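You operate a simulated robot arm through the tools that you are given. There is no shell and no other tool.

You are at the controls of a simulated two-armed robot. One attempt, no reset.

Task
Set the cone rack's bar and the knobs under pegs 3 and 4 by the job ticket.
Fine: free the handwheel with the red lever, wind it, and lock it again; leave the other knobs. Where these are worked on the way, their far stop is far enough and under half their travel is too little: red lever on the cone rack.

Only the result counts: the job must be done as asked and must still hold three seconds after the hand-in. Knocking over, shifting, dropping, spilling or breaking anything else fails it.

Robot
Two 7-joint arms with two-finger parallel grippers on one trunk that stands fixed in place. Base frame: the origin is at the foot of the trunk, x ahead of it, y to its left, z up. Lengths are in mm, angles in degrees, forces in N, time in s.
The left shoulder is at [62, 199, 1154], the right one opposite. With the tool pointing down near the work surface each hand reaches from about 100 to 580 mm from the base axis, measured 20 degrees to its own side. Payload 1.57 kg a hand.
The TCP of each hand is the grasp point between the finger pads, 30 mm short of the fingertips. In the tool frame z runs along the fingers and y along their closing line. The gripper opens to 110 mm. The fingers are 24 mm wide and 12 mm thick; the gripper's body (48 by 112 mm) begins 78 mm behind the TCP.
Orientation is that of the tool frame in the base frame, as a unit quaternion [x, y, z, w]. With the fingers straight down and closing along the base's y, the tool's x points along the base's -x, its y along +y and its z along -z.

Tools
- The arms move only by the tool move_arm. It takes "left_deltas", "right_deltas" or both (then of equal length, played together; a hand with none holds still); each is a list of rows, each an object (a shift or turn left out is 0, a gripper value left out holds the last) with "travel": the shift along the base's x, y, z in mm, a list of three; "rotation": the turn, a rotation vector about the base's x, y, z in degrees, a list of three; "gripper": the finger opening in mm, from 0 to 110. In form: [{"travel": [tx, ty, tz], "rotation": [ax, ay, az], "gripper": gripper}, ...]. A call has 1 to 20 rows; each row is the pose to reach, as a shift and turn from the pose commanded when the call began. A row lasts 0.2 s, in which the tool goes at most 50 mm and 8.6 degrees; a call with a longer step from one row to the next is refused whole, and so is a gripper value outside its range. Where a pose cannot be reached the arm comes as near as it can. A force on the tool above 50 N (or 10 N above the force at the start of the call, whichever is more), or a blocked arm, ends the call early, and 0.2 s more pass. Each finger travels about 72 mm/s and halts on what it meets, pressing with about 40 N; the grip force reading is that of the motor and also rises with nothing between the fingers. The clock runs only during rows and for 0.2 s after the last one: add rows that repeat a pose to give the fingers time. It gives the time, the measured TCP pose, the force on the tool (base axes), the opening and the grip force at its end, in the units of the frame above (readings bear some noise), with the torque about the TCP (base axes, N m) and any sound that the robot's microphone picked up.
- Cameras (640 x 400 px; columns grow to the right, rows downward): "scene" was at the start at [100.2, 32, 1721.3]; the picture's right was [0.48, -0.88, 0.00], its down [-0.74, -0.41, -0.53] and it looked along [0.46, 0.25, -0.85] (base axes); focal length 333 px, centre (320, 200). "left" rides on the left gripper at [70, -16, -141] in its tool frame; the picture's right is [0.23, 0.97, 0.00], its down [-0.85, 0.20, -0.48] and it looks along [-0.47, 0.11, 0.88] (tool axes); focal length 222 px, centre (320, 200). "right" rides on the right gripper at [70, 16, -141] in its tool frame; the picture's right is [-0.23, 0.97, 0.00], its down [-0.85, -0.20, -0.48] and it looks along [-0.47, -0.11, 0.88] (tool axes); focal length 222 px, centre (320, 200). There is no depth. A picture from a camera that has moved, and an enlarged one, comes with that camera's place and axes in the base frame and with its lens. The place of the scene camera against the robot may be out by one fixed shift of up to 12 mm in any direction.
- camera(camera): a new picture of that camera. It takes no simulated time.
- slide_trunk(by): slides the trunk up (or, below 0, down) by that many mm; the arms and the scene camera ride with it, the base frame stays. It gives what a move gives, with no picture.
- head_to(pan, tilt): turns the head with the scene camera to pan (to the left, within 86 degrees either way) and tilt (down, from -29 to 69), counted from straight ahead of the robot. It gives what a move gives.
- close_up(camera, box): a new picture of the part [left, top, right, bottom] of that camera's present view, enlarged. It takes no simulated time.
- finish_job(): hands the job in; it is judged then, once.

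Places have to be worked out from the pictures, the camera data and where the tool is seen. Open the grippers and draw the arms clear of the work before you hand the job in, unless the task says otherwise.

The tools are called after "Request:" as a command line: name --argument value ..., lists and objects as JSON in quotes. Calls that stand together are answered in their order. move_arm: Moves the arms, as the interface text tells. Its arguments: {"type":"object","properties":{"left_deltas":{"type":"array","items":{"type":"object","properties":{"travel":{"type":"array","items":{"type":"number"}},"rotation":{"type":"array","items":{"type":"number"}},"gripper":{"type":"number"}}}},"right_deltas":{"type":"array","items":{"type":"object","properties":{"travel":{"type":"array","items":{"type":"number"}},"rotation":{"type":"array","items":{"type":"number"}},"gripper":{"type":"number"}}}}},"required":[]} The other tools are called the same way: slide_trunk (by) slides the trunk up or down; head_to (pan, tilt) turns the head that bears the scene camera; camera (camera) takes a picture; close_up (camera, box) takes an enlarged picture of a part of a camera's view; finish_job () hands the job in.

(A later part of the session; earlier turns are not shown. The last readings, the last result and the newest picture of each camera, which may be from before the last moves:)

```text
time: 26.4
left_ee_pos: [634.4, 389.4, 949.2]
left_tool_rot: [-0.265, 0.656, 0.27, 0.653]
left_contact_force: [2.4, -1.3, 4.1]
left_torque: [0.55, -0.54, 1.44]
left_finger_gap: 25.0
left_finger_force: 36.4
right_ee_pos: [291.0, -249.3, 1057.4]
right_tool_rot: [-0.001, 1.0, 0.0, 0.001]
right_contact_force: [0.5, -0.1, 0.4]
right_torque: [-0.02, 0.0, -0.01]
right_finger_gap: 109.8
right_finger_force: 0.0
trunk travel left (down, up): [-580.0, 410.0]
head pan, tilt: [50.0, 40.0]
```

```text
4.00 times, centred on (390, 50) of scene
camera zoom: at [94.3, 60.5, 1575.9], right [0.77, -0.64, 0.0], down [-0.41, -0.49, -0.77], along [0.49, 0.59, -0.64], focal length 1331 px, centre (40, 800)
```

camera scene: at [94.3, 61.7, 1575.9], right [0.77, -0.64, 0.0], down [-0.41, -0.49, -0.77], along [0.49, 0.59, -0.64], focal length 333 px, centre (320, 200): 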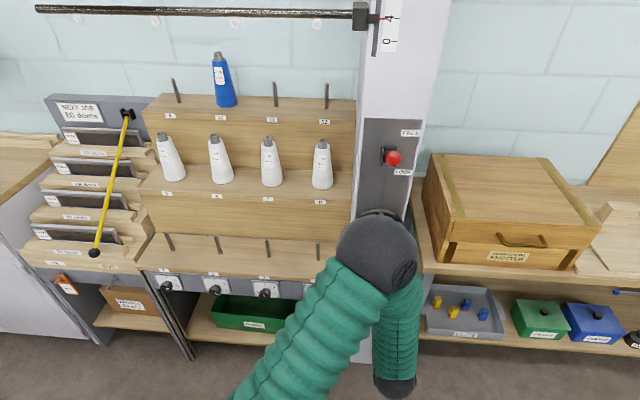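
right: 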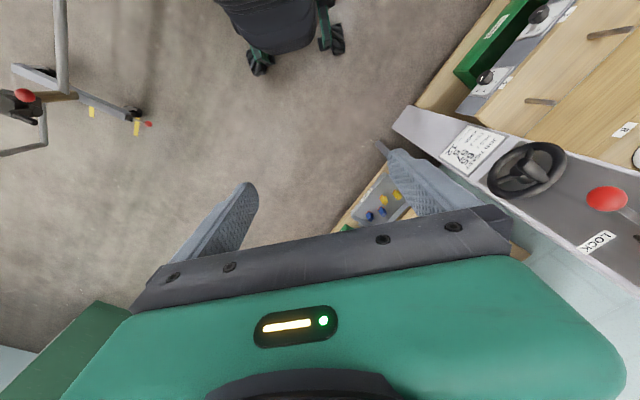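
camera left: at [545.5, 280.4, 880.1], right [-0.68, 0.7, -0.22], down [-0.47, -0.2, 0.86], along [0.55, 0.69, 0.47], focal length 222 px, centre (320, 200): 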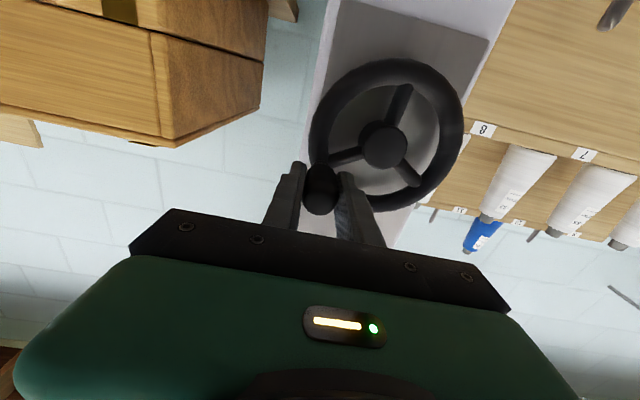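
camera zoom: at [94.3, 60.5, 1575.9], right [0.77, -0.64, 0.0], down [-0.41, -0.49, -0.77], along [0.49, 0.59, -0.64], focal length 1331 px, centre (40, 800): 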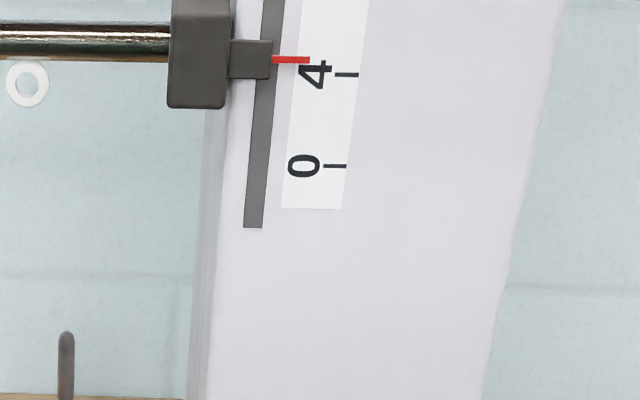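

The wheel turns freely and the bar has risen a little with clockwise turning. I tilt the head up to see the scale and continue 300 degrees round to the top.

Request:
head_to --pan 46 --tilt 22

Request:
close_up --camera "scene" --box '[280, 80, 440, 180]'

Request:
move_arm --left_deltas '[{"travel": [4.9, -5.0, -19.3]}, {"travel": [4.9, -5.0, -39.7]}, {"travel": [0, 0, -59]}, {"travel": [-9.2, 9.4, -74.7]}, {"travel": [-21.7, 22.0, -84.9]}, {"travel": [-35.9, 36.4, -88.5]}, {"travel": [-35.9, 36.4, -88.5]}]'

Request:
camera --camera "left"

Request:
close_up --camera "scene" --box '[280, 80, 440, 180]'

```text
time: 27.3
left_ee_pos: [634.8, 390.7, 949.4]
left_tool_rot: [-0.264, 0.657, 0.27, 0.652]
left_contact_force: [1.1, -4.4, 1.9]
left_torque: [-0.12, 0.18, 1.3]
left_finger_gap: 24.7
left_finger_force: 36.5
right_ee_pos: [292.3, -249.8, 1058.2]
right_tool_rot: [-0.001, 1.0, 0.001, 0.001]
right_contact_force: [-0.3, 0.3, -0.1]
right_torque: [0.0, 0.01, 0.0]
right_finger_gap: 109.6
right_finger_force: 0.0
trunk travel left (down, up): [-580.0, 410.0]
head pan, tilt: [46.0, 22.0]
```

```text
4.00 times, centred on (360, 130) of scene
camera zoom: at [104.8, 61.8, 1604.0], right [0.72, -0.69, 0.0], down [-0.26, -0.27, -0.93], along [0.64, 0.67, -0.38], focal length 1331 px, centre (160, 480)
```

zoom: 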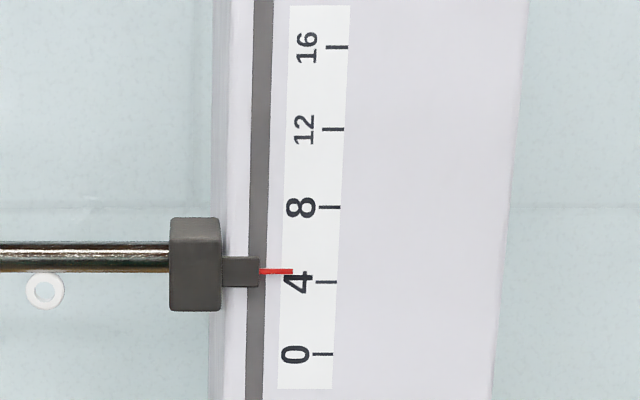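

```text
time: 28.9
left_ee_pos: [597.7, 427.3, 859.9]
left_tool_rot: [-0.265, 0.657, 0.271, 0.651]
left_contact_force: [-9.0, -8.4, -5.5]
left_torque: [-0.58, 0.59, 1.06]
left_finger_gap: 24.5
left_finger_force: 36.1
right_ee_pos: [290.6, -250.5, 1058.4]
right_tool_rot: [0.0, 1.0, 0.001, 0.0]
right_contact_force: [1.3, -1.0, 0.6]
right_torque: [-0.04, -0.02, -0.01]
right_finger_gap: 110.0
right_finger_force: 0.1
trunk travel left (down, up): [-580.0, 410.0]
head pan, tilt: [46.0, 22.0]
```

```text
taken
camera left: at [507.7, 317.9, 790.9], right [-0.69, 0.69, -0.22], down [-0.47, -0.2, 0.86], along [0.55, 0.69, 0.46], focal length 222 px, centre (320, 200)
```

left: 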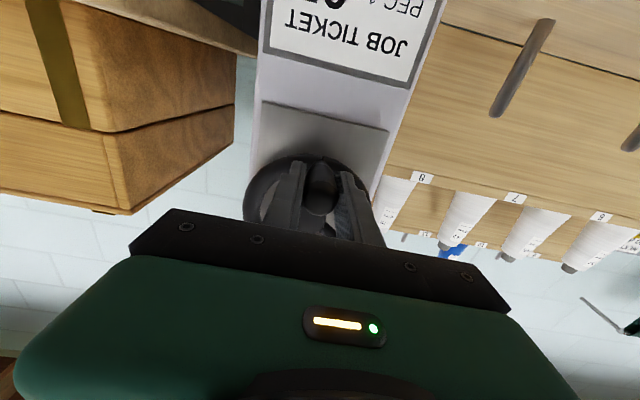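

```text
4.00 times, centred on (360, 130) of scene
camera zoom: at [103.5, 61.3, 1604.1], right [0.72, -0.69, 0.0], down [-0.26, -0.27, -0.93], along [0.64, 0.67, -0.37], focal length 1331 px, centre (160, 480)
```

zoom: 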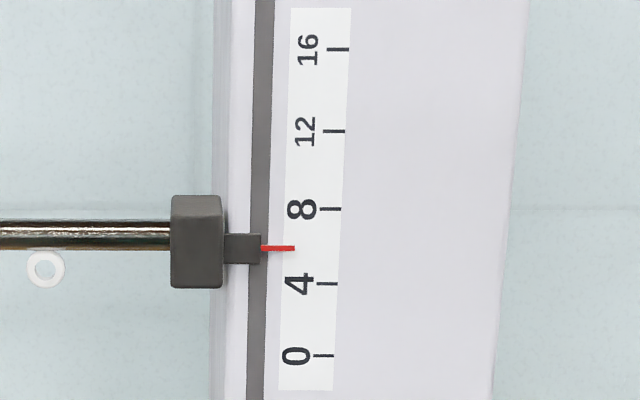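

Clockwise raises the bar: about 4.6 at 60 degrees and 5.9 at 180, so near 4 cm a turn. I keep winding half a turn back to the top.

Request:
move_arm --left_deltas '[{"travel": [-14.2, 14.4, 3.6]}, {"travel": [-26.6, 27.0, 13.8]}, {"travel": [-35.9, 36.4, 29.5]}, {"travel": [-40.8, 41.4, 48.8]}, {"travel": [-40.8, 41.4, 69.2]}, {"travel": [-35.9, 36.4, 88.5]}, {"travel": [-26.6, 27.0, 104.2]}, {"travel": [-14.2, 14.4, 114.4]}, {"travel": [0, 0, 118]}, {"travel": [0, 0, 118]}]'

Request:
camera --camera "left"

Request:
close_up --camera "scene" --box '[280, 80, 440, 180]'

```text
time: 31.1
left_ee_pos: [599.4, 426.8, 980.3]
left_tool_rot: [-0.266, 0.658, 0.269, 0.652]
left_contact_force: [-10.3, -6.0, -15.5]
left_torque: [0.07, -0.05, 1.48]
left_finger_gap: 24.9
left_finger_force: 36.9
right_ee_pos: [293.0, -248.2, 1058.5]
right_tool_rot: [-0.001, 1.0, 0.0, 0.0]
right_contact_force: [0.4, -0.1, 0.5]
right_torque: [-0.01, 0.0, 0.0]
right_finger_gap: 109.8
right_finger_force: 0.1
trunk travel left (down, up): [-580.0, 410.0]
head pan, tilt: [46.0, 22.0]
```

```text
taken
camera left: at [510.4, 316.0, 911.6], right [-0.68, 0.7, -0.22], down [-0.47, -0.19, 0.86], along [0.56, 0.69, 0.46], focal length 222 px, centre (320, 200)
```

left: 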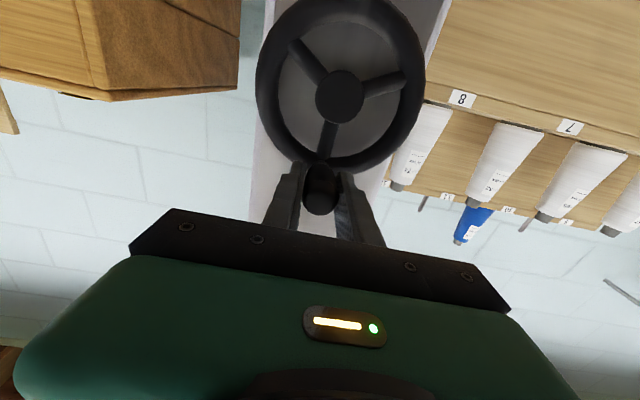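

```text
4.00 times, centred on (360, 130) of scene
camera zoom: at [104.8, 64.7, 1603.7], right [0.72, -0.69, 0.0], down [-0.26, -0.27, -0.93], along [0.64, 0.67, -0.38], focal length 1331 px, centre (160, 480)
```

zoom: 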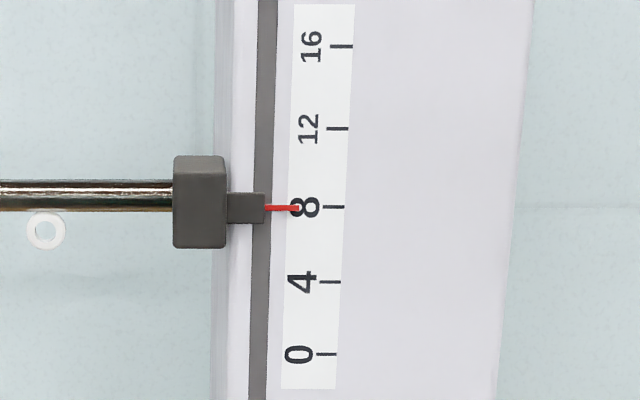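

The bar now reads 8.0 at the full turn, so one more turn should bring it to 12. I wind 340 degrees and then read closely.

Request:
move_arm --left_deltas '[{"travel": [14.2, -14.4, -4.6]}, {"travel": [26.6, -27, -14.8]}, {"travel": [35.9, -36.4, -30.5]}, {"travel": [40.8, -41.4, -49.8]}, {"travel": [40.8, -41.4, -70]}, {"travel": [35.9, -36.4, -89]}, {"travel": [26.6, -27, -104.7]}, {"travel": [14.2, -14.4, -114.9]}, {"travel": [0, 0, -118.5]}, {"travel": [-14.2, 14.4, -114.9]}, {"travel": [-26.6, 27, -104.7]}, {"travel": [-35.9, 36.4, -89]}, {"travel": [-40.8, 41.4, -70]}, {"travel": [-40.8, 41.4, -49.8]}, {"travel": [-35.9, 36.4, -30.5]}, {"travel": [-26.6, 27, -14.8]}, {"travel": [-14.2, 14.4, -4.6]}, {"travel": [-14.2, 14.4, -4.6]}]'

Request:
camera --camera "left"

Request:
close_up --camera "scene" --box '[300, 80, 400, 142]'

```text
time: 34.9
left_ee_pos: [585.2, 442.8, 977.1]
left_tool_rot: [-0.264, 0.653, 0.27, 0.657]
left_contact_force: [0.0, 6.2, 17.6]
left_torque: [-0.11, 0.13, 1.51]
left_finger_gap: 25.1
left_finger_force: 36.6
right_ee_pos: [290.4, -247.6, 1059.3]
right_tool_rot: [0.0, 1.0, 0.0, 0.0]
right_contact_force: [-0.2, -0.3, -0.3]
right_torque: [0.01, 0.03, -0.01]
right_finger_gap: 110.4
right_finger_force: 0.0
trunk travel left (down, up): [-580.0, 410.0]
head pan, tilt: [46.0, 22.0]
```

```text
taken
camera left: at [496.8, 331.4, 907.1], right [-0.68, 0.7, -0.22], down [-0.48, -0.2, 0.85], along [0.55, 0.69, 0.47], focal length 222 px, centre (320, 200)
```

left: 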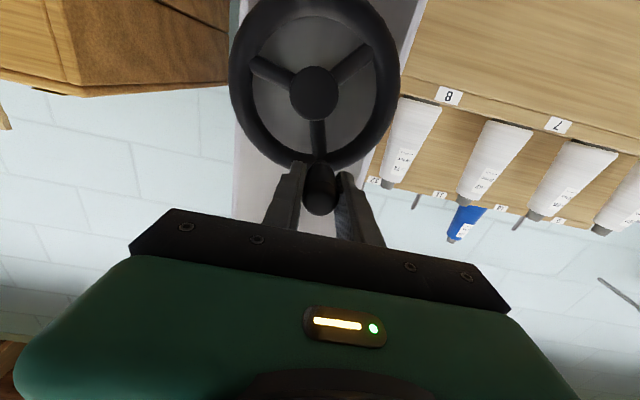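

```text
6.40 times, centred on (350, 111) of scene
camera zoom: at [100.6, 64.1, 1604.6], right [0.72, -0.69, 0.0], down [-0.26, -0.27, -0.93], along [0.64, 0.67, -0.37], focal length 2129 px, centre (128, 770)
```

zoom: 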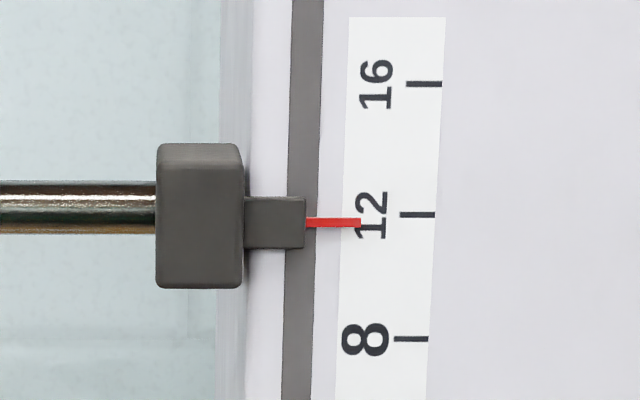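

The pointer reads about 11.75 with 20 degrees still to go. I finish the turn to the top.

Request:
move_arm --left_deltas '[{"travel": [7.1, -7.2, 2.0]}, {"travel": [14.2, -14.4, 3.0]}, {"travel": [14.2, -14.4, 3.0]}]'

Request:
close_up --camera "scene" --box '[300, 80, 400, 142]'

```text
time: 35.7
left_ee_pos: [599.9, 426.7, 978.6]
left_tool_rot: [-0.265, 0.655, 0.27, 0.654]
left_contact_force: [9.0, 8.5, 18.3]
left_torque: [0.33, -0.33, 1.48]
left_finger_gap: 24.3
left_finger_force: 35.8
right_ee_pos: [291.6, -247.8, 1058.5]
right_tool_rot: [0.0, 1.0, 0.0, 0.0]
right_contact_force: [0.6, -0.3, 0.4]
right_torque: [0.01, 0.0, -0.02]
right_finger_gap: 110.0
right_finger_force: 0.1
trunk travel left (down, up): [-580.0, 410.0]
head pan, tilt: [46.0, 22.0]
```

```text
6.40 times, centred on (350, 111) of scene
camera zoom: at [102.8, 64.0, 1604.2], right [0.72, -0.69, 0.0], down [-0.26, -0.27, -0.93], along [0.64, 0.67, -0.38], focal length 2129 px, centre (128, 770)
```

zoom: 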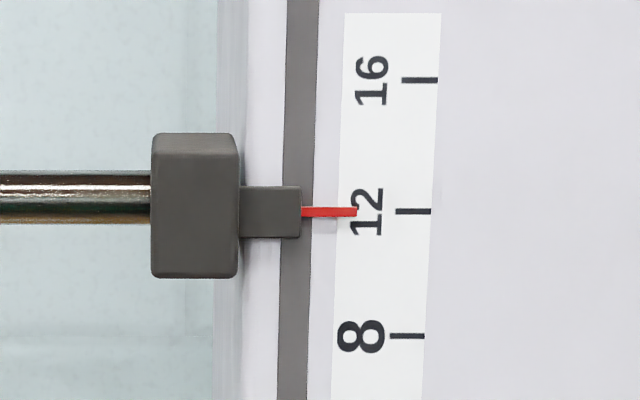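

The pointer is at 12.0. I release the handle, back off along the tool axis and re-check.

Request:
move_arm --left_deltas '[{"travel": [0, 0, 0], "gripper": 60}, {"travel": [0, 0, 0], "gripper": 60}, {"travel": [0, 0, 0], "gripper": 60}, {"travel": [-25, -25, 0]}, {"travel": [-55, -54, 0]}, {"travel": [-85, -84, 0]}, {"travel": [-85, -84, 0]}]'

Request:
close_up --camera "scene" --box '[300, 80, 400, 142]'

Request:
camera --camera "left"

```text
time: 37.3
left_ee_pos: [515.1, 344.3, 976.0]
left_tool_rot: [-0.265, 0.656, 0.27, 0.653]
left_contact_force: [0.5, -0.3, 0.2]
left_torque: [0.03, -0.02, -0.02]
left_finger_gap: 60.2
left_finger_force: 0.1
right_ee_pos: [292.3, -249.9, 1058.7]
right_tool_rot: [0.0, 1.0, 0.0, 0.0]
right_contact_force: [0.3, -1.1, 0.3]
right_torque: [0.02, -0.04, 0.01]
right_finger_gap: 109.9
right_finger_force: 0.0
trunk travel left (down, up): [-580.0, 410.0]
head pan, tilt: [46.0, 22.0]
```

```text
6.40 times, centred on (350, 111) of scene
camera zoom: at [104.3, 63.4, 1604.0], right [0.72, -0.69, 0.0], down [-0.26, -0.27, -0.93], along [0.64, 0.67, -0.38], focal length 2129 px, centre (128, 770)
```

zoom: 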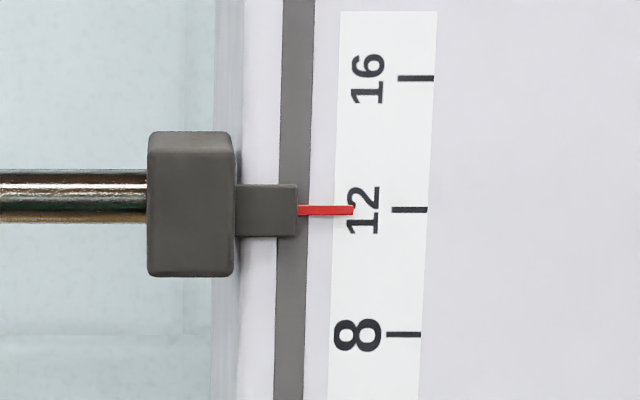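

```text
taken
camera left: at [424.4, 235.2, 906.7], right [-0.68, 0.7, -0.22], down [-0.48, -0.2, 0.86], along [0.55, 0.69, 0.47], focal length 222 px, centre (320, 200)
```

left: 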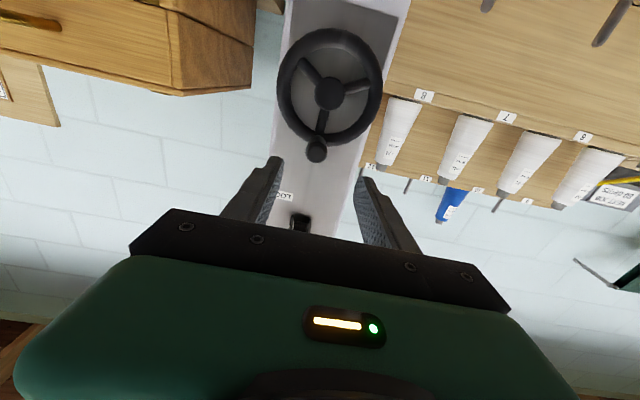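

The bar holds at 12.0. Next I raise the trunk 255 mm and bring closed fingers above the lever ball to push it down to LOCK.

Request:
slide_trunk --by 255

Request:
move_arm --left_deltas '[{"gripper": 0}, {"gripper": 0}, {"gripper": 0}, {"gripper": 0}, {"gripper": 0}]'

Request:
camera --camera "left"

Request:
camera --camera "scene"

```text
time: 39.9
left_ee_pos: [514.6, 345.7, 1230.7]
left_tool_rot: [-0.265, 0.656, 0.27, 0.653]
left_contact_force: [-0.4, 0.0, -0.7]
left_torque: [0.01, -0.02, 0.02]
left_finger_gap: 59.9
left_finger_force: 0.1
right_ee_pos: [291.3, -247.9, 1312.4]
right_tool_rot: [0.001, 1.0, 0.0, 0.001]
right_contact_force: [-0.2, 1.3, -0.2]
right_torque: [0.04, 0.02, -0.04]
right_finger_gap: 110.1
right_finger_force: 0.1
trunk travel left (down, up): [-835.0, 155.0]
head pan, tilt: [46.0, 22.0]
```

```text
time: 41.1
left_ee_pos: [515.1, 346.1, 1231.5]
left_tool_rot: [-0.265, 0.656, 0.27, 0.653]
left_contact_force: [0.4, -0.7, 0.6]
left_torque: [0.0, 0.02, 0.02]
left_finger_gap: 0.0
left_finger_force: 21.2
right_ee_pos: [292.3, -249.6, 1312.1]
right_tool_rot: [0.0, 1.0, 0.0, 0.001]
right_contact_force: [0.5, 0.3, 0.2]
right_torque: [0.03, -0.01, 0.04]
right_finger_gap: 109.9
right_finger_force: 0.1
trunk travel left (down, up): [-835.0, 155.0]
head pan, tilt: [46.0, 22.0]
```

```text
taken
camera left: at [424.8, 235.4, 1161.6], right [-0.68, 0.7, -0.22], down [-0.47, -0.2, 0.86], along [0.55, 0.69, 0.47], focal length 222 px, centre (320, 200)
```

left: 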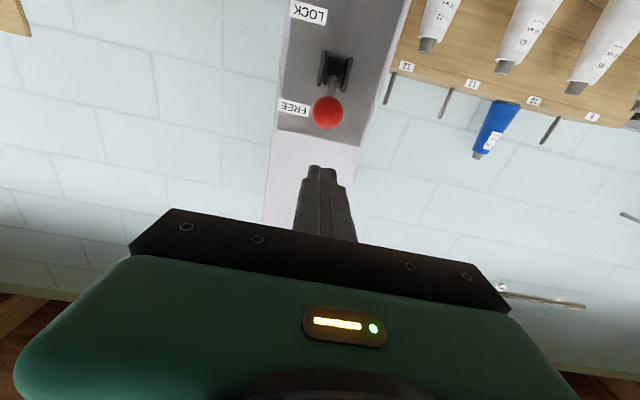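

```text
taken
camera scene: at [104.5, 63.4, 1859.0], right [0.72, -0.69, 0.0], down [-0.26, -0.27, -0.93], along [0.64, 0.67, -0.38], focal length 333 px, centre (320, 200)
```

scene: 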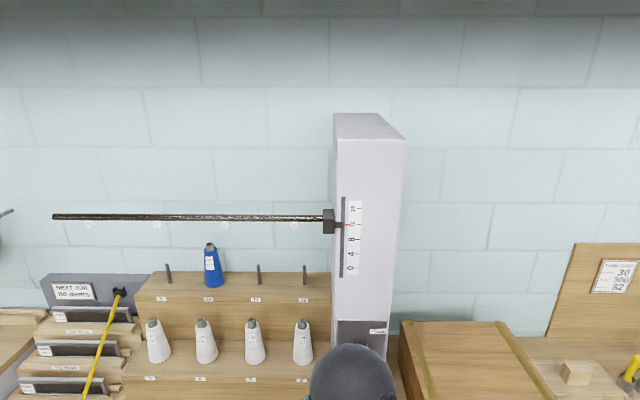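

The ball is about 42 mm below and 103 mm ahead of the TCP. I advance 86 mm over it and press down in steps.

Request:
move_arm --left_deltas '[{"travel": [20, 19, 0]}, {"travel": [41, 39, 0]}, {"travel": [62.7, 58.9, 0]}, {"travel": [62.7, 58.9, -10]}, {"travel": [62.7, 58.9, -20]}, {"travel": [62.7, 58.9, -30]}, {"travel": [62.7, 58.9, -40]}, {"travel": [62.7, 58.9, -50]}, {"travel": [62.7, 58.9, -60]}, {"travel": [62.7, 58.9, -70]}, {"travel": [62.7, 58.9, -80]}, {"travel": [62.7, 58.9, -90]}, {"travel": [62.7, 58.9, -100]}, {"travel": [62.7, 58.9, -106]}]'

Request:
camera --camera "left"

```text
time: 44.1
left_ee_pos: [575.2, 402.4, 1136.3]
left_tool_rot: [-0.264, 0.647, 0.273, 0.661]
left_contact_force: [7.2, 6.7, 46.9]
left_torque: [1.13, -1.05, -0.1]
left_finger_gap: 0.0
left_finger_force: 21.0
right_ee_pos: [287.6, -252.5, 1315.1]
right_tool_rot: [0.0, 1.0, 0.002, 0.002]
right_contact_force: [0.7, -0.4, -1.1]
right_torque: [-0.03, 0.02, -0.02]
right_finger_gap: 110.0
right_finger_force: 0.0
trunk travel left (down, up): [-835.0, 155.0]
head pan, tilt: [46.0, 22.0]
```

```text
taken
camera left: at [487.7, 292.7, 1063.5], right [-0.68, 0.7, -0.22], down [-0.49, -0.21, 0.84], along [0.54, 0.68, 0.49], focal length 222 px, centre (320, 200)
```

left: 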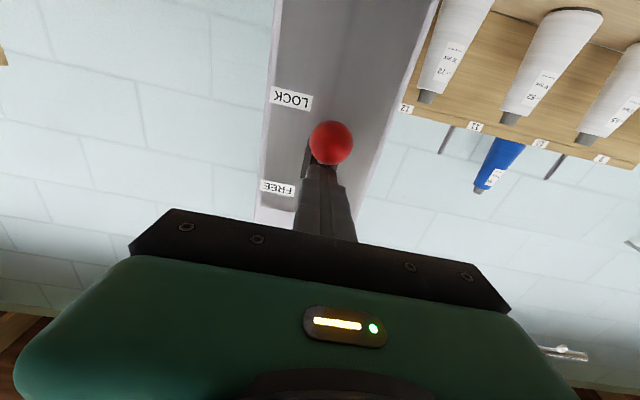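

The ball met its lower stop at about z 1107, its original LOCK place, with 47 N. I lift and back off to verify.

Request:
move_arm --left_deltas '[{"travel": [0, 0, 12]}, {"travel": [-20, -20, 15]}, {"travel": [-45, -45, 15]}, {"travel": [-70, -69, 15]}, {"travel": [-95, -94, 15]}, {"travel": [-95, -94, 15]}]'

Request:
camera --camera "left"

Request:
close_up --camera "scene" --box '[310, 180, 390, 290]'

```text
time: 45.5
left_ee_pos: [490.7, 313.2, 1141.7]
left_tool_rot: [-0.265, 0.658, 0.27, 0.651]
left_contact_force: [-0.3, 0.7, 0.8]
left_torque: [0.0, 0.01, 0.0]
left_finger_gap: 0.0
left_finger_force: 21.0
left hand out of reach, approached as far as the arm can: row 5, 6
right_ee_pos: [292.9, -248.7, 1313.9]
right_tool_rot: [-0.001, 1.0, 0.0, 0.0]
right_contact_force: [0.0, 0.0, -0.2]
right_torque: [-0.01, 0.03, 0.01]
right_finger_gap: 110.0
right_finger_force: 0.1
trunk travel left (down, up): [-835.0, 155.0]
head pan, tilt: [46.0, 22.0]
```

```text
taken
camera left: at [401.0, 201.8, 1072.7], right [-0.69, 0.69, -0.22], down [-0.47, -0.2, 0.86], along [0.56, 0.69, 0.46], focal length 222 px, centre (320, 200)
```

left: 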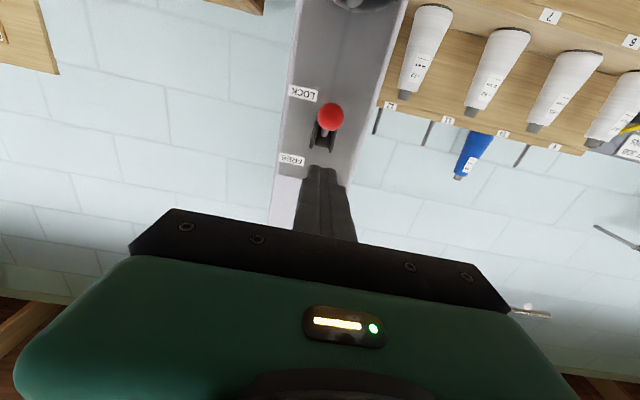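

```text
3.64 times, centred on (350, 235) of scene
camera zoom: at [104.7, 64.0, 1859.0], right [0.72, -0.69, 0.0], down [-0.26, -0.27, -0.93], along [0.64, 0.67, -0.38], focal length 1210 px, centre (211, 73)
```

zoom: 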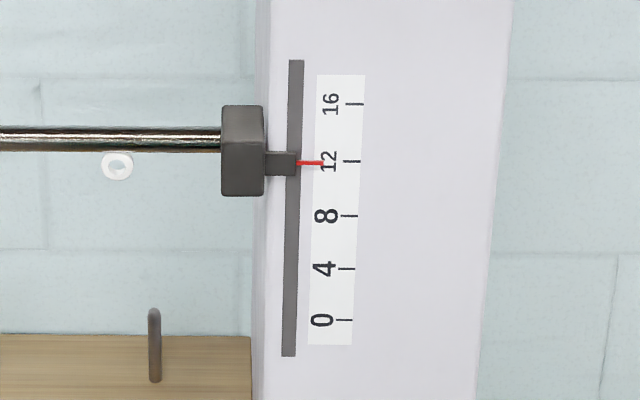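

The lever is at LOCK and the bar stays at 12. Now for the knobs: I lower the trunk 400 mm and look at them.

Request:
slide_trunk --by -400

Request:
head_to --pan 58 --tilt 42

Request:
camera --camera "scene"

Request:
camera --camera "left"

```text
time: 49.3
left_ee_pos: [490.4, 311.4, 741.9]
left_tool_rot: [-0.265, 0.658, 0.271, 0.651]
left_contact_force: [-0.2, -0.1, -0.2]
left_torque: [-0.01, -0.01, -0.01]
left_finger_gap: 0.1
left_finger_force: 21.4
right_ee_pos: [291.9, -249.6, 913.3]
right_tool_rot: [0.0, 1.0, 0.0, 0.0]
right_contact_force: [0.4, -0.4, -0.6]
right_torque: [-0.05, 0.01, 0.0]
right_finger_gap: 110.0
right_finger_force: 0.0
trunk travel left (down, up): [-435.0, 555.0]
head pan, tilt: [46.0, 22.0]
```

```text
time: 50.1
left_ee_pos: [489.7, 312.4, 741.6]
left_tool_rot: [-0.265, 0.658, 0.27, 0.651]
left_contact_force: [-1.0, -0.5, 0.2]
left_torque: [0.0, 0.0, -0.01]
left_finger_gap: 0.0
left_finger_force: 21.1
right_ee_pos: [291.4, -249.4, 912.4]
right_tool_rot: [-0.001, 1.0, -0.001, 0.0]
right_contact_force: [0.3, -1.1, 0.8]
right_torque: [0.02, 0.03, -0.02]
right_finger_gap: 110.1
right_finger_force: 0.0
trunk travel left (down, up): [-435.0, 555.0]
head pan, tilt: [58.0, 42.0]
```

```text
taken
camera scene: at [83.9, 67.6, 1428.0], right [0.85, -0.53, 0.0], down [-0.36, -0.57, -0.74], along [0.39, 0.63, -0.67], focal length 333 px, centre (320, 200)
```

scene: 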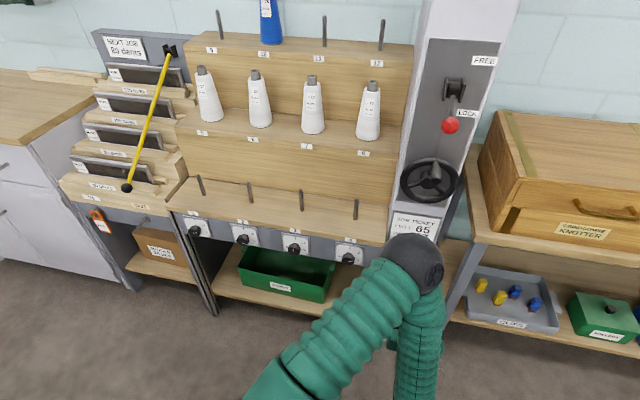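

```text
taken
camera left: at [400.9, 201.6, 672.7], right [-0.69, 0.7, -0.22], down [-0.47, -0.2, 0.86], along [0.56, 0.69, 0.46], focal length 222 px, centre (320, 200)
```

left: 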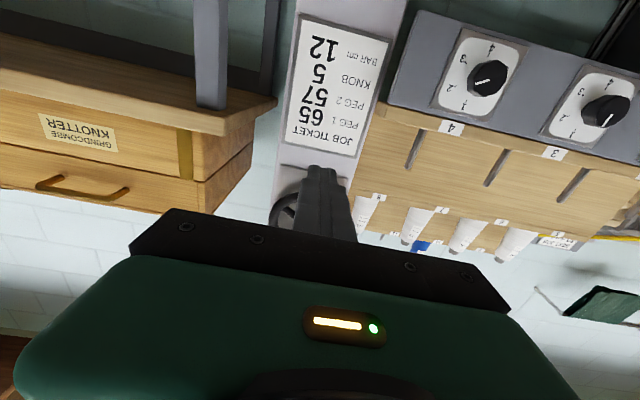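

Knobs 3 and 4 are now visible; I zoom in on them with both cameras.

Request:
close_up --camera "left" --box '[420, 20, 640, 160]'

Request:
close_up --camera "scene" --box '[170, 200, 400, 300]'

Request:
close_up --camera "scene" --box '[270, 215, 390, 285]'

```text
2.86 times, centred on (530, 90) of left
camera zoom: at [400.9, 201.6, 672.7], right [-0.69, 0.7, -0.22], down [-0.47, -0.2, 0.86], along [0.56, 0.69, 0.46], focal length 635 px, centre (-280, 514)
```

zoom: 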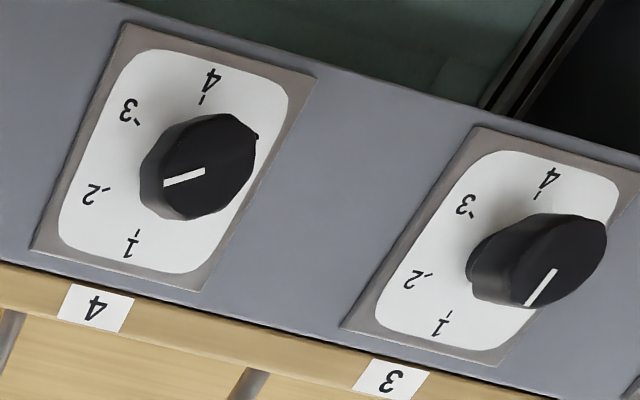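

```text
2.78 times, centred on (285, 250) of scene
camera zoom: at [83.9, 67.6, 1428.0], right [0.85, -0.53, 0.0], down [-0.36, -0.57, -0.74], along [0.39, 0.63, -0.67], focal length 926 px, centre (417, 61)
```

zoom: 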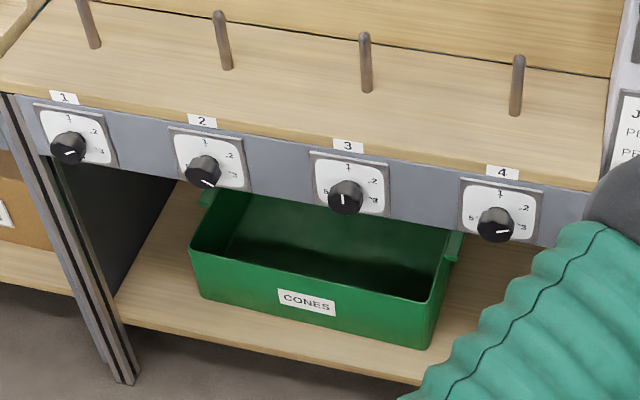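

```text
5.33 times, centred on (330, 250) of scene
camera zoom: at [83.9, 67.6, 1428.0], right [0.85, -0.53, 0.0], down [-0.36, -0.57, -0.74], along [0.39, 0.63, -0.67], focal length 1774 px, centre (267, -67)
```

zoom: 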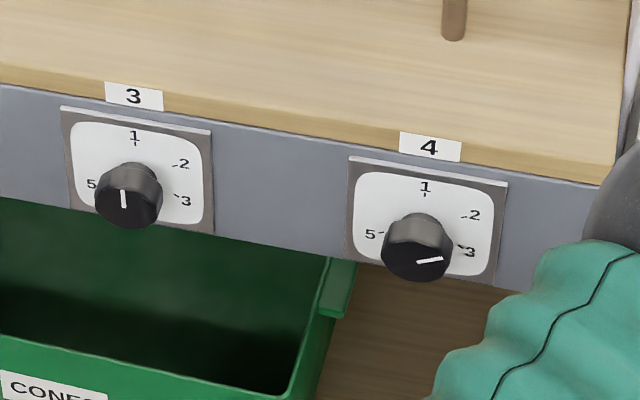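

Dial positions are 60 degrees apart: 1 at the top, 5 at 240 clockwise; knob 4 points at 2 and knob 3 at 1. I shift the left hand left and down for a second view to triangulate the knobs.

Request:
move_arm --left_deltas '[{"travel": [-15, 25, -25], "gripper": 60}, {"travel": [-30, 50, -50]}, {"travel": [-45, 75, -75]}, {"travel": [-60, 100, -100]}, {"travel": [-60, 125, -115]}, {"travel": [-60, 125, -115]}]'

Request:
camera --camera "left"

Request:
close_up --camera "left" --box '[280, 40, 480, 170]'

```text
time: 51.5
left_ee_pos: [459.7, 422.8, 633.8]
left_tool_rot: [-0.268, 0.658, 0.279, 0.646]
left_contact_force: [0.7, -0.4, 0.1]
left_torque: [0.01, -0.01, 0.02]
left_finger_gap: 60.0
left_finger_force: 0.1
left hand out of reach, approached as far as the arm can: row 1, 2, 3, 4, 5, 6
right_ee_pos: [292.2, -248.4, 913.0]
right_tool_rot: [0.001, 1.0, 0.001, 0.001]
right_contact_force: [-0.4, 0.3, -0.4]
right_torque: [-0.01, 0.0, 0.01]
right_finger_gap: 109.8
right_finger_force: 0.0
trunk travel left (down, up): [-435.0, 555.0]
head pan, tilt: [58.0, 42.0]
```

```text
taken
camera left: at [371.1, 312.3, 565.5], right [-0.7, 0.69, -0.21], down [-0.46, -0.21, 0.86], along [0.55, 0.7, 0.46], focal length 222 px, centre (320, 200)
```

left: 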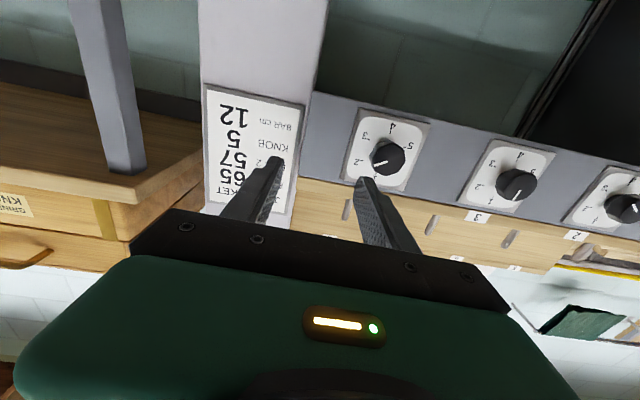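

```text
3.08 times, centred on (380, 105) of left
camera zoom: at [371.1, 312.3, 565.5], right [-0.7, 0.69, -0.21], down [-0.46, -0.21, 0.86], along [0.55, 0.7, 0.46], focal length 684 px, centre (135, 492)
```

zoom: 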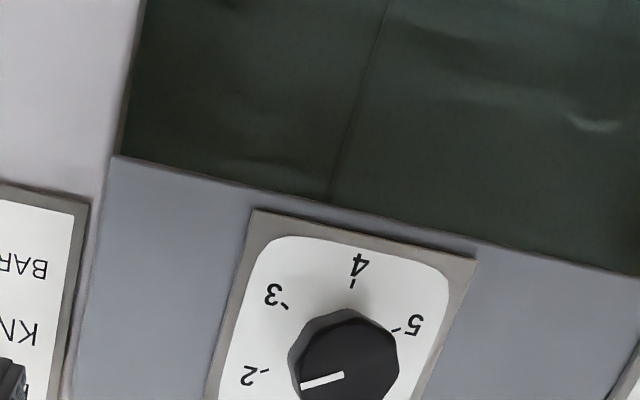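

Knob 4's face is at about [476, 557, 626], protruding 27 mm from its plate; knob 3 lies about 167 mm further left at [359, 676, 626]. I go to 60 mm in front of knob 4.

Request:
move_arm --left_deltas '[{"travel": [-11, 28, -3], "rotation": [0, 0, -0.3]}, {"travel": [-22, 57, -6], "rotation": [0, 0, -0.7]}, {"travel": [-33, 85, -8], "rotation": [0, 0, -1]}, {"travel": [-33, 85, -8], "rotation": [0, 0, -1]}]'

Request:
camera --camera "left"

Request:
camera --camera "scene"

```text
time: 52.5
left_ee_pos: [477.8, 457.9, 634.8]
left_tool_rot: [-0.266, 0.66, 0.288, 0.64]
left_contact_force: [-0.8, -0.5, 0.8]
left_torque: [0.05, -0.02, -0.03]
left_finger_gap: 59.9
left_finger_force: 0.0
left hand out of reach, approached as far as the arm can: row 1, 2, 3, 4
right_ee_pos: [291.6, -247.9, 912.6]
right_tool_rot: [0.0, 1.0, 0.001, 0.0]
right_contact_force: [0.3, -0.6, 0.1]
right_torque: [-0.02, 0.01, 0.0]
right_finger_gap: 109.9
right_finger_force: 0.0
trunk travel left (down, up): [-435.0, 555.0]
head pan, tilt: [58.0, 42.0]
```

```text
taken
camera left: at [389.7, 345.9, 566.6], right [-0.71, 0.68, -0.19], down [-0.44, -0.22, 0.87], along [0.55, 0.7, 0.46], focal length 222 px, centre (320, 200)
```

left: 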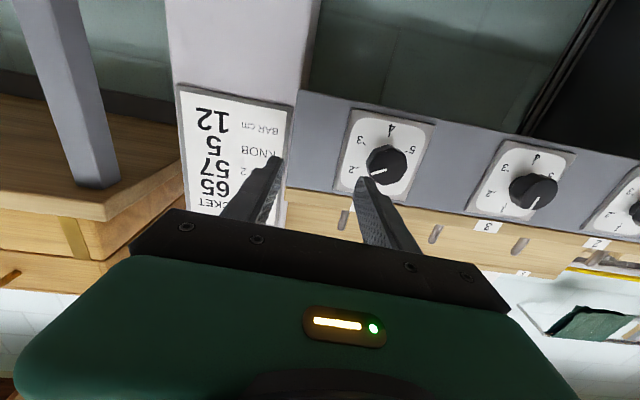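

```text
taken
camera scene: at [83.6, 68.5, 1427.9], right [0.85, -0.53, 0.0], down [-0.36, -0.57, -0.74], along [0.39, 0.63, -0.67], focal length 333 px, centre (320, 200)
```

scene: 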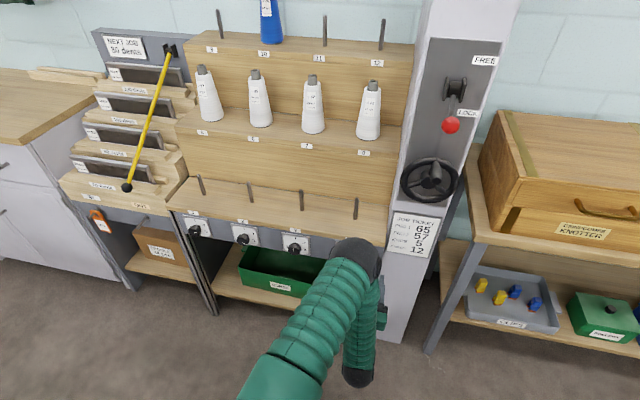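

The hand is limited here by the arm's fold with the shoulder so high above. I lower the trunk 150 mm and raise the hand back relative to it.

Request:
slide_trunk --by -150

Request:
move_arm --left_deltas '[{"travel": [0, 0, 30]}, {"travel": [0, 0, 60]}, {"travel": [0, 0, 90]}, {"travel": [-10, 10, 120]}, {"travel": [-20, 20, 141]}, {"travel": [-35, 35, 141]}, {"travel": [-51, 50, 141], "rotation": [0, 0, -1]}, {"travel": [-51, 50, 141], "rotation": [0, 0, -1]}]'

Request:
camera --camera "left"

Request:
camera --camera "scene"

```text
time: 54.3
left_ee_pos: [477.3, 457.4, 485.0]
left_tool_rot: [-0.265, 0.66, 0.288, 0.641]
left_contact_force: [-0.5, 0.5, 0.7]
left_torque: [0.02, -0.01, -0.01]
left_finger_gap: 60.0
left_finger_force: 0.0
right_ee_pos: [290.9, -248.4, 763.2]
right_tool_rot: [0.0, 1.0, 0.001, 0.0]
right_contact_force: [0.4, -0.1, 0.1]
right_torque: [0.0, -0.01, -0.01]
right_finger_gap: 109.7
right_finger_force: 0.0
trunk travel left (down, up): [-285.0, 705.0]
head pan, tilt: [58.0, 42.0]
```

```text
time: 56.1
left_ee_pos: [452.1, 480.4, 634.1]
left_tool_rot: [-0.265, 0.662, 0.291, 0.638]
left_contact_force: [-0.3, -0.2, 0.1]
left_torque: [-0.03, -0.05, 0.03]
left_finger_gap: 60.1
left_finger_force: 0.1
left hand out of reach, approached as far as the arm can: row 6, 7, 8
right_ee_pos: [291.3, -248.5, 762.9]
right_tool_rot: [0.001, 1.0, 0.001, -0.001]
right_contact_force: [0.2, 0.4, -0.1]
right_torque: [-0.02, -0.02, 0.0]
right_finger_gap: 110.1
right_finger_force: 0.1
trunk travel left (down, up): [-285.0, 705.0]
head pan, tilt: [58.0, 42.0]
```

```text
taken
camera left: at [364.1, 367.4, 566.1], right [-0.71, 0.68, -0.18], down [-0.44, -0.23, 0.87], along [0.55, 0.7, 0.46], focal length 222 px, centre (320, 200)
```

left: 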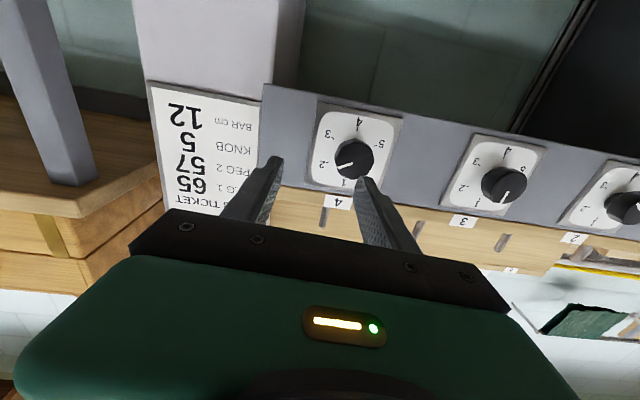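

```text
taken
camera scene: at [83.3, 68.4, 1277.9], right [0.85, -0.53, 0.0], down [-0.36, -0.57, -0.74], along [0.39, 0.63, -0.67], focal length 333 px, centre (320, 200)
```

scene: 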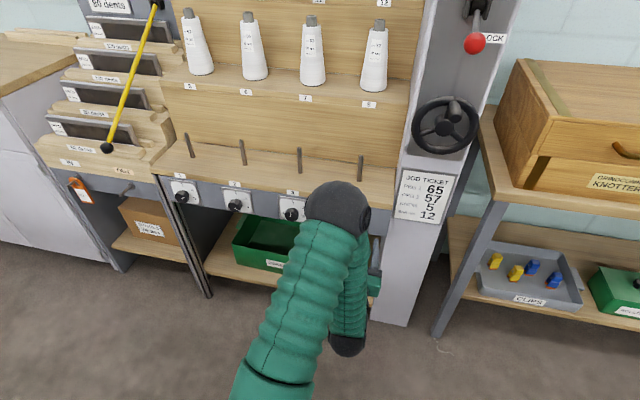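

The arm is near its fold limit when standing off, so I approach nearer to the knob plane directly and re-level the tool.

Request:
move_arm --left_deltas '[{"travel": [0, 15, -4], "rotation": [-0.4, -0.9, -0.6]}, {"travel": [-2, 32, -8], "rotation": [-0.8, -1.8, -1.2]}, {"travel": [-4.5, 48, -8], "rotation": [-1.2, -2.6, -1.8]}, {"travel": [-4.5, 48, -8], "rotation": [-1.2, -2.6, -1.8]}]'

Request:
camera --camera "left"

```text
time: 57.1
left_ee_pos: [481.0, 478.4, 635.5]
left_tool_rot: [-0.269, 0.654, 0.273, 0.652]
left_contact_force: [-0.4, 0.1, 0.1]
left_torque: [-0.01, 0.04, -0.02]
left_finger_gap: 59.9
left_finger_force: 0.1
left hand out of reach, approached as far as the arm can: row 1, 2, 3, 4
right_ee_pos: [291.1, -248.2, 763.0]
right_tool_rot: [0.001, 1.0, 0.001, 0.0]
right_contact_force: [-0.5, 0.0, -0.6]
right_torque: [0.02, 0.03, 0.01]
right_finger_gap: 109.9
right_finger_force: 0.0
trunk travel left (down, up): [-285.0, 705.0]
head pan, tilt: [58.0, 42.0]
```

```text
taken
camera left: at [393.1, 367.9, 566.0], right [-0.69, 0.69, -0.22], down [-0.47, -0.2, 0.86], along [0.54, 0.7, 0.47], focal length 222 px, centre (320, 200)
```

left: 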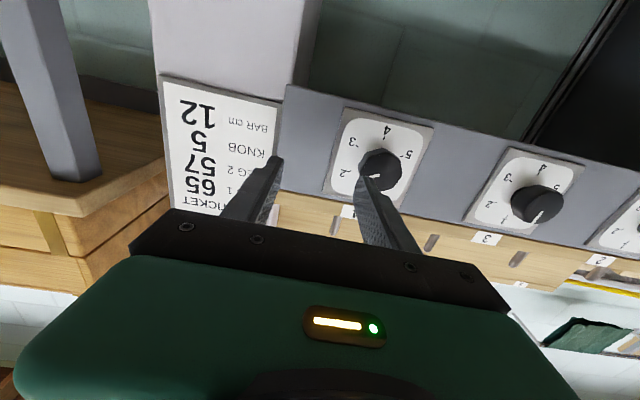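

The limit seems to be a joint rather than distance, with the error mostly in roll. I test whether rolling the tool +25 degrees lets the hand move left.

Request:
move_arm --left_deltas '[{"travel": [0, 0, 0], "rotation": [5.9, 5.8, 0]}, {"travel": [0, 0, 0], "rotation": [11.8, 11.6, 0]}, {"travel": [0, 0, 0], "rotation": [17.7, 17.5, 0]}, {"travel": [-8, 12, -2], "rotation": [17.7, 17.5, 0]}, {"travel": [-16, 24, -4], "rotation": [17.7, 17.5, 0]}, {"travel": [-25, 37, -6], "rotation": [17.7, 17.5, 0]}, {"travel": [-33, 48, -9], "rotation": [17.7, 17.5, 0]}, {"travel": [-33, 48, -9], "rotation": [17.7, 17.5, 0]}]'

Request:
camera --camera "scene"

```text
time: 58.9
left_ee_pos: [448.6, 522.7, 627.4]
left_tool_rot: [-0.117, 0.698, 0.398, 0.583]
left_contact_force: [0.2, -0.3, -0.4]
left_torque: [-0.01, -0.06, 0.0]
left_finger_gap: 60.1
left_finger_force: 0.0
right_ee_pos: [292.1, -248.5, 762.6]
right_tool_rot: [0.0, 1.0, 0.0, 0.0]
right_contact_force: [0.6, -0.1, -0.1]
right_torque: [0.03, -0.02, -0.01]
right_finger_gap: 110.1
right_finger_force: 0.1
trunk travel left (down, up): [-285.0, 705.0]
head pan, tilt: [58.0, 42.0]
```

```text
taken
camera scene: at [83.4, 68.3, 1277.9], right [0.85, -0.53, 0.0], down [-0.36, -0.57, -0.74], along [0.39, 0.63, -0.67], focal length 333 px, centre (320, 200)
```

scene: 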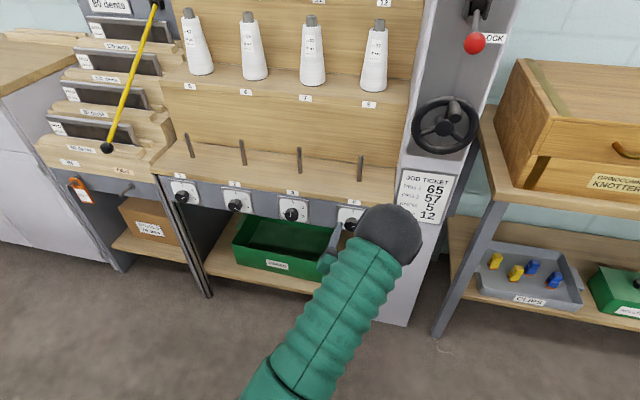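

Rolling clockwise frees the arm, so turning the knobs clockwise has room. I check the view in front of knob 4.

Request:
camera --camera "left"

Request:
close_up --camera "left" --box '[220, 80, 460, 230]'

```text
taken
camera left: at [337.5, 434.9, 558.9], right [-0.68, 0.71, 0.2], down [-0.22, -0.46, 0.86], along [0.7, 0.54, 0.47], focal length 222 px, centre (320, 200)
```

left: 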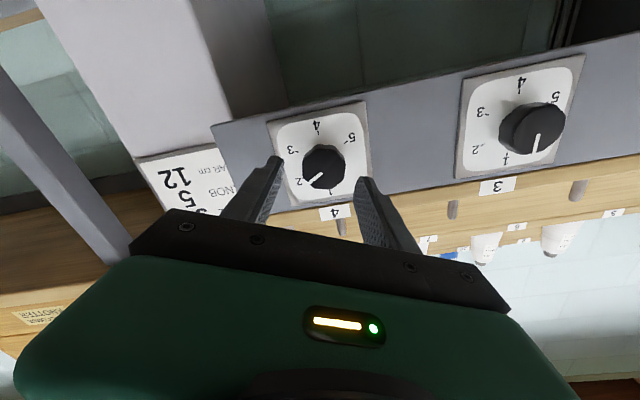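

```text
2.67 times, centred on (340, 155) of left
camera zoom: at [337.5, 434.9, 558.9], right [-0.68, 0.71, 0.2], down [-0.22, -0.46, 0.86], along [0.7, 0.54, 0.47], focal length 592 px, centre (267, 320)
```

zoom: 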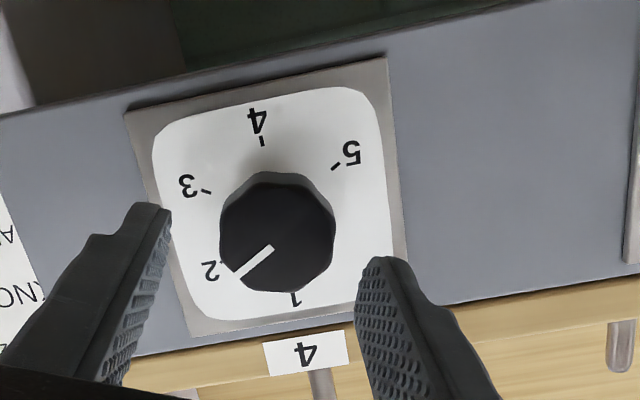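

The knob is centred within 4 mm; offsets agree with my triangulation. I advance about 34 mm and close on knob 4.

Request:
move_arm --left_deltas '[{"travel": [-2.9, 3, -1]}, {"travel": [9, 15, -1]}, {"travel": [21.6, 27.1, -1]}, {"travel": [21.6, 27.1, -1]}, {"travel": [21.6, 27.1, -1], "gripper": 40}, {"travel": [21.6, 27.1, -1], "gripper": 25}, {"travel": [21.6, 27.1, -1], "gripper": 25}]'

Request:
close_up --camera "left" --box '[220, 80, 460, 230]'

```text
time: 60.5
left_ee_pos: [474.5, 545.3, 626.5]
left_tool_rot: [-0.12, 0.697, 0.398, 0.584]
left_contact_force: [-10.4, 20.9, 10.4]
left_torque: [0.09, -0.04, 0.39]
left_finger_gap: 47.5
left_finger_force: 12.6
left hand out of reach, approached as far as the arm can: row 1, 2, 3, 4, 5, 6, 7
right_ee_pos: [289.3, -245.6, 764.6]
right_tool_rot: [0.0, 1.0, -0.001, 0.001]
right_contact_force: [-0.8, 0.5, -0.1]
right_torque: [-0.01, 0.02, -0.01]
right_finger_gap: 110.0
right_finger_force: 0.1
trunk travel left (down, up): [-285.0, 705.0]
head pan, tilt: [58.0, 42.0]
```

```text
2.67 times, centred on (340, 155) of left
camera zoom: at [363.6, 457.0, 557.0], right [-0.68, 0.7, 0.2], down [-0.22, -0.46, 0.86], along [0.7, 0.54, 0.47], focal length 592 px, centre (267, 320)
```

zoom: 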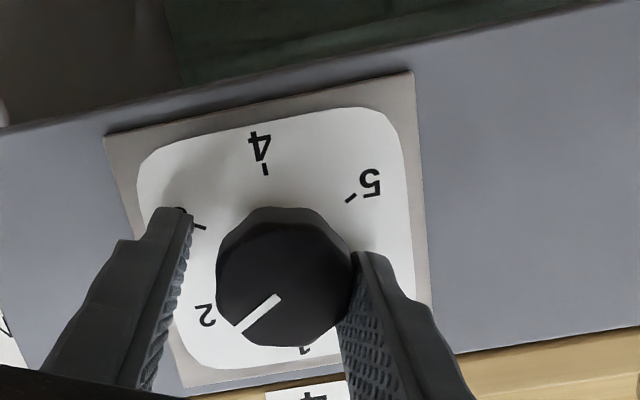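

One finger touched the knob off-centre because the reach limit still holds the hand 7 mm short sideways. I open, back off, roll another 30 degrees clockwise and re-align.

Request:
move_arm --left_deltas '[{"travel": [0, 0, 0], "gripper": 60}, {"travel": [0, 0, 0], "gripper": 60}, {"travel": [-12, -12, 0]}, {"travel": [-25, -24, 0]}, {"travel": [-25, -24, 0], "rotation": [5.8, 5.6, 0]}, {"travel": [-25, -24, 0], "rotation": [11.6, 11.2, 0]}, {"travel": [-25, -24, 0], "rotation": [17.4, 16.8, 0]}, {"travel": [-25, -24, 0], "rotation": [21.6, 20.8, 0]}, {"travel": [-27, -20, 0], "rotation": [21.6, 20.8, 0]}, {"travel": [-27, -20, 0], "rotation": [21.6, 20.8, 0]}]'

Request:
close_up --camera "left" --box '[220, 80, 460, 230]'

```text
time: 62.7
left_ee_pos: [449.7, 522.2, 626.6]
left_tool_rot: [0.069, 0.707, 0.531, 0.461]
left_contact_force: [-0.7, -0.1, 0.4]
left_torque: [0.03, 0.01, -0.01]
left_finger_gap: 60.0
left_finger_force: 0.0
right_ee_pos: [290.5, -248.6, 762.7]
right_tool_rot: [0.0, 1.0, 0.0, 0.0]
right_contact_force: [-0.2, 0.1, -0.1]
right_torque: [-0.03, 0.01, 0.0]
right_finger_gap: 110.1
right_finger_force: 0.0
trunk travel left (down, up): [-285.0, 705.0]
head pan, tilt: [58.0, 42.0]
```

```text
2.67 times, centred on (340, 155) of left
camera zoom: at [316.1, 458.0, 574.3], right [-0.51, 0.55, 0.66], down [0.06, -0.75, 0.66], along [0.86, 0.38, 0.35], focal length 592 px, centre (267, 320)
```

zoom: 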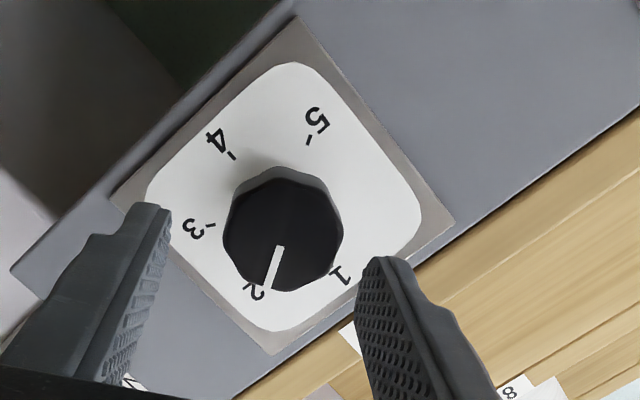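

Knob 4 is still at 2 and again just 6 mm off centre. I centre first, advance, and only then close.

Request:
move_arm --left_deltas '[{"travel": [-4.2, 4.4, 0], "rotation": [0.3, -0.3, 1]}, {"travel": [8, 16, 0], "rotation": [0.3, -0.3, 1]}, {"travel": [20, 28.3, 0], "rotation": [0.3, -0.3, 1]}, {"travel": [20, 28.3, 0], "rotation": [0.3, -0.3, 1]}]'

Request:
close_up --camera "left" --box '[220, 80, 460, 230]'

```text
time: 63.7
left_ee_pos: [470.7, 552.9, 627.6]
left_tool_rot: [0.062, 0.705, 0.537, 0.459]
left_contact_force: [-2.2, -2.3, 0.1]
left_torque: [0.05, -0.03, 0.11]
left_finger_gap: 59.2
left_finger_force: 0.1
right_ee_pos: [291.0, -250.1, 764.0]
right_tool_rot: [0.0, 1.0, 0.001, 0.0]
right_contact_force: [0.2, -1.1, -0.3]
right_torque: [-0.03, 0.0, 0.0]
right_finger_gap: 110.0
right_finger_force: 0.1
trunk travel left (down, up): [-285.0, 705.0]
head pan, tilt: [58.0, 42.0]
```

```text
2.67 times, centred on (340, 155) of left
camera zoom: at [338.0, 486.5, 574.7], right [-0.52, 0.54, 0.66], down [0.07, -0.75, 0.66], along [0.85, 0.39, 0.36], focal length 592 px, centre (267, 320)
```

zoom: 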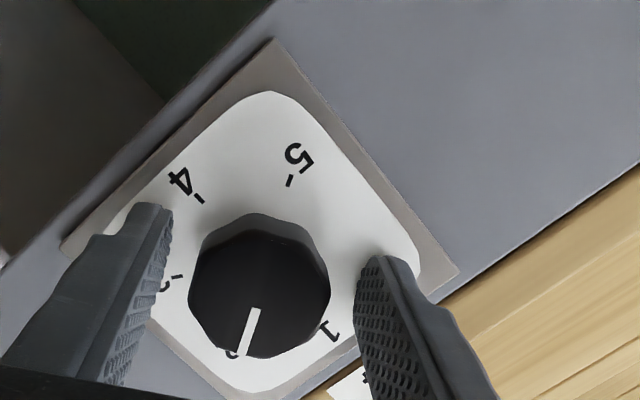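

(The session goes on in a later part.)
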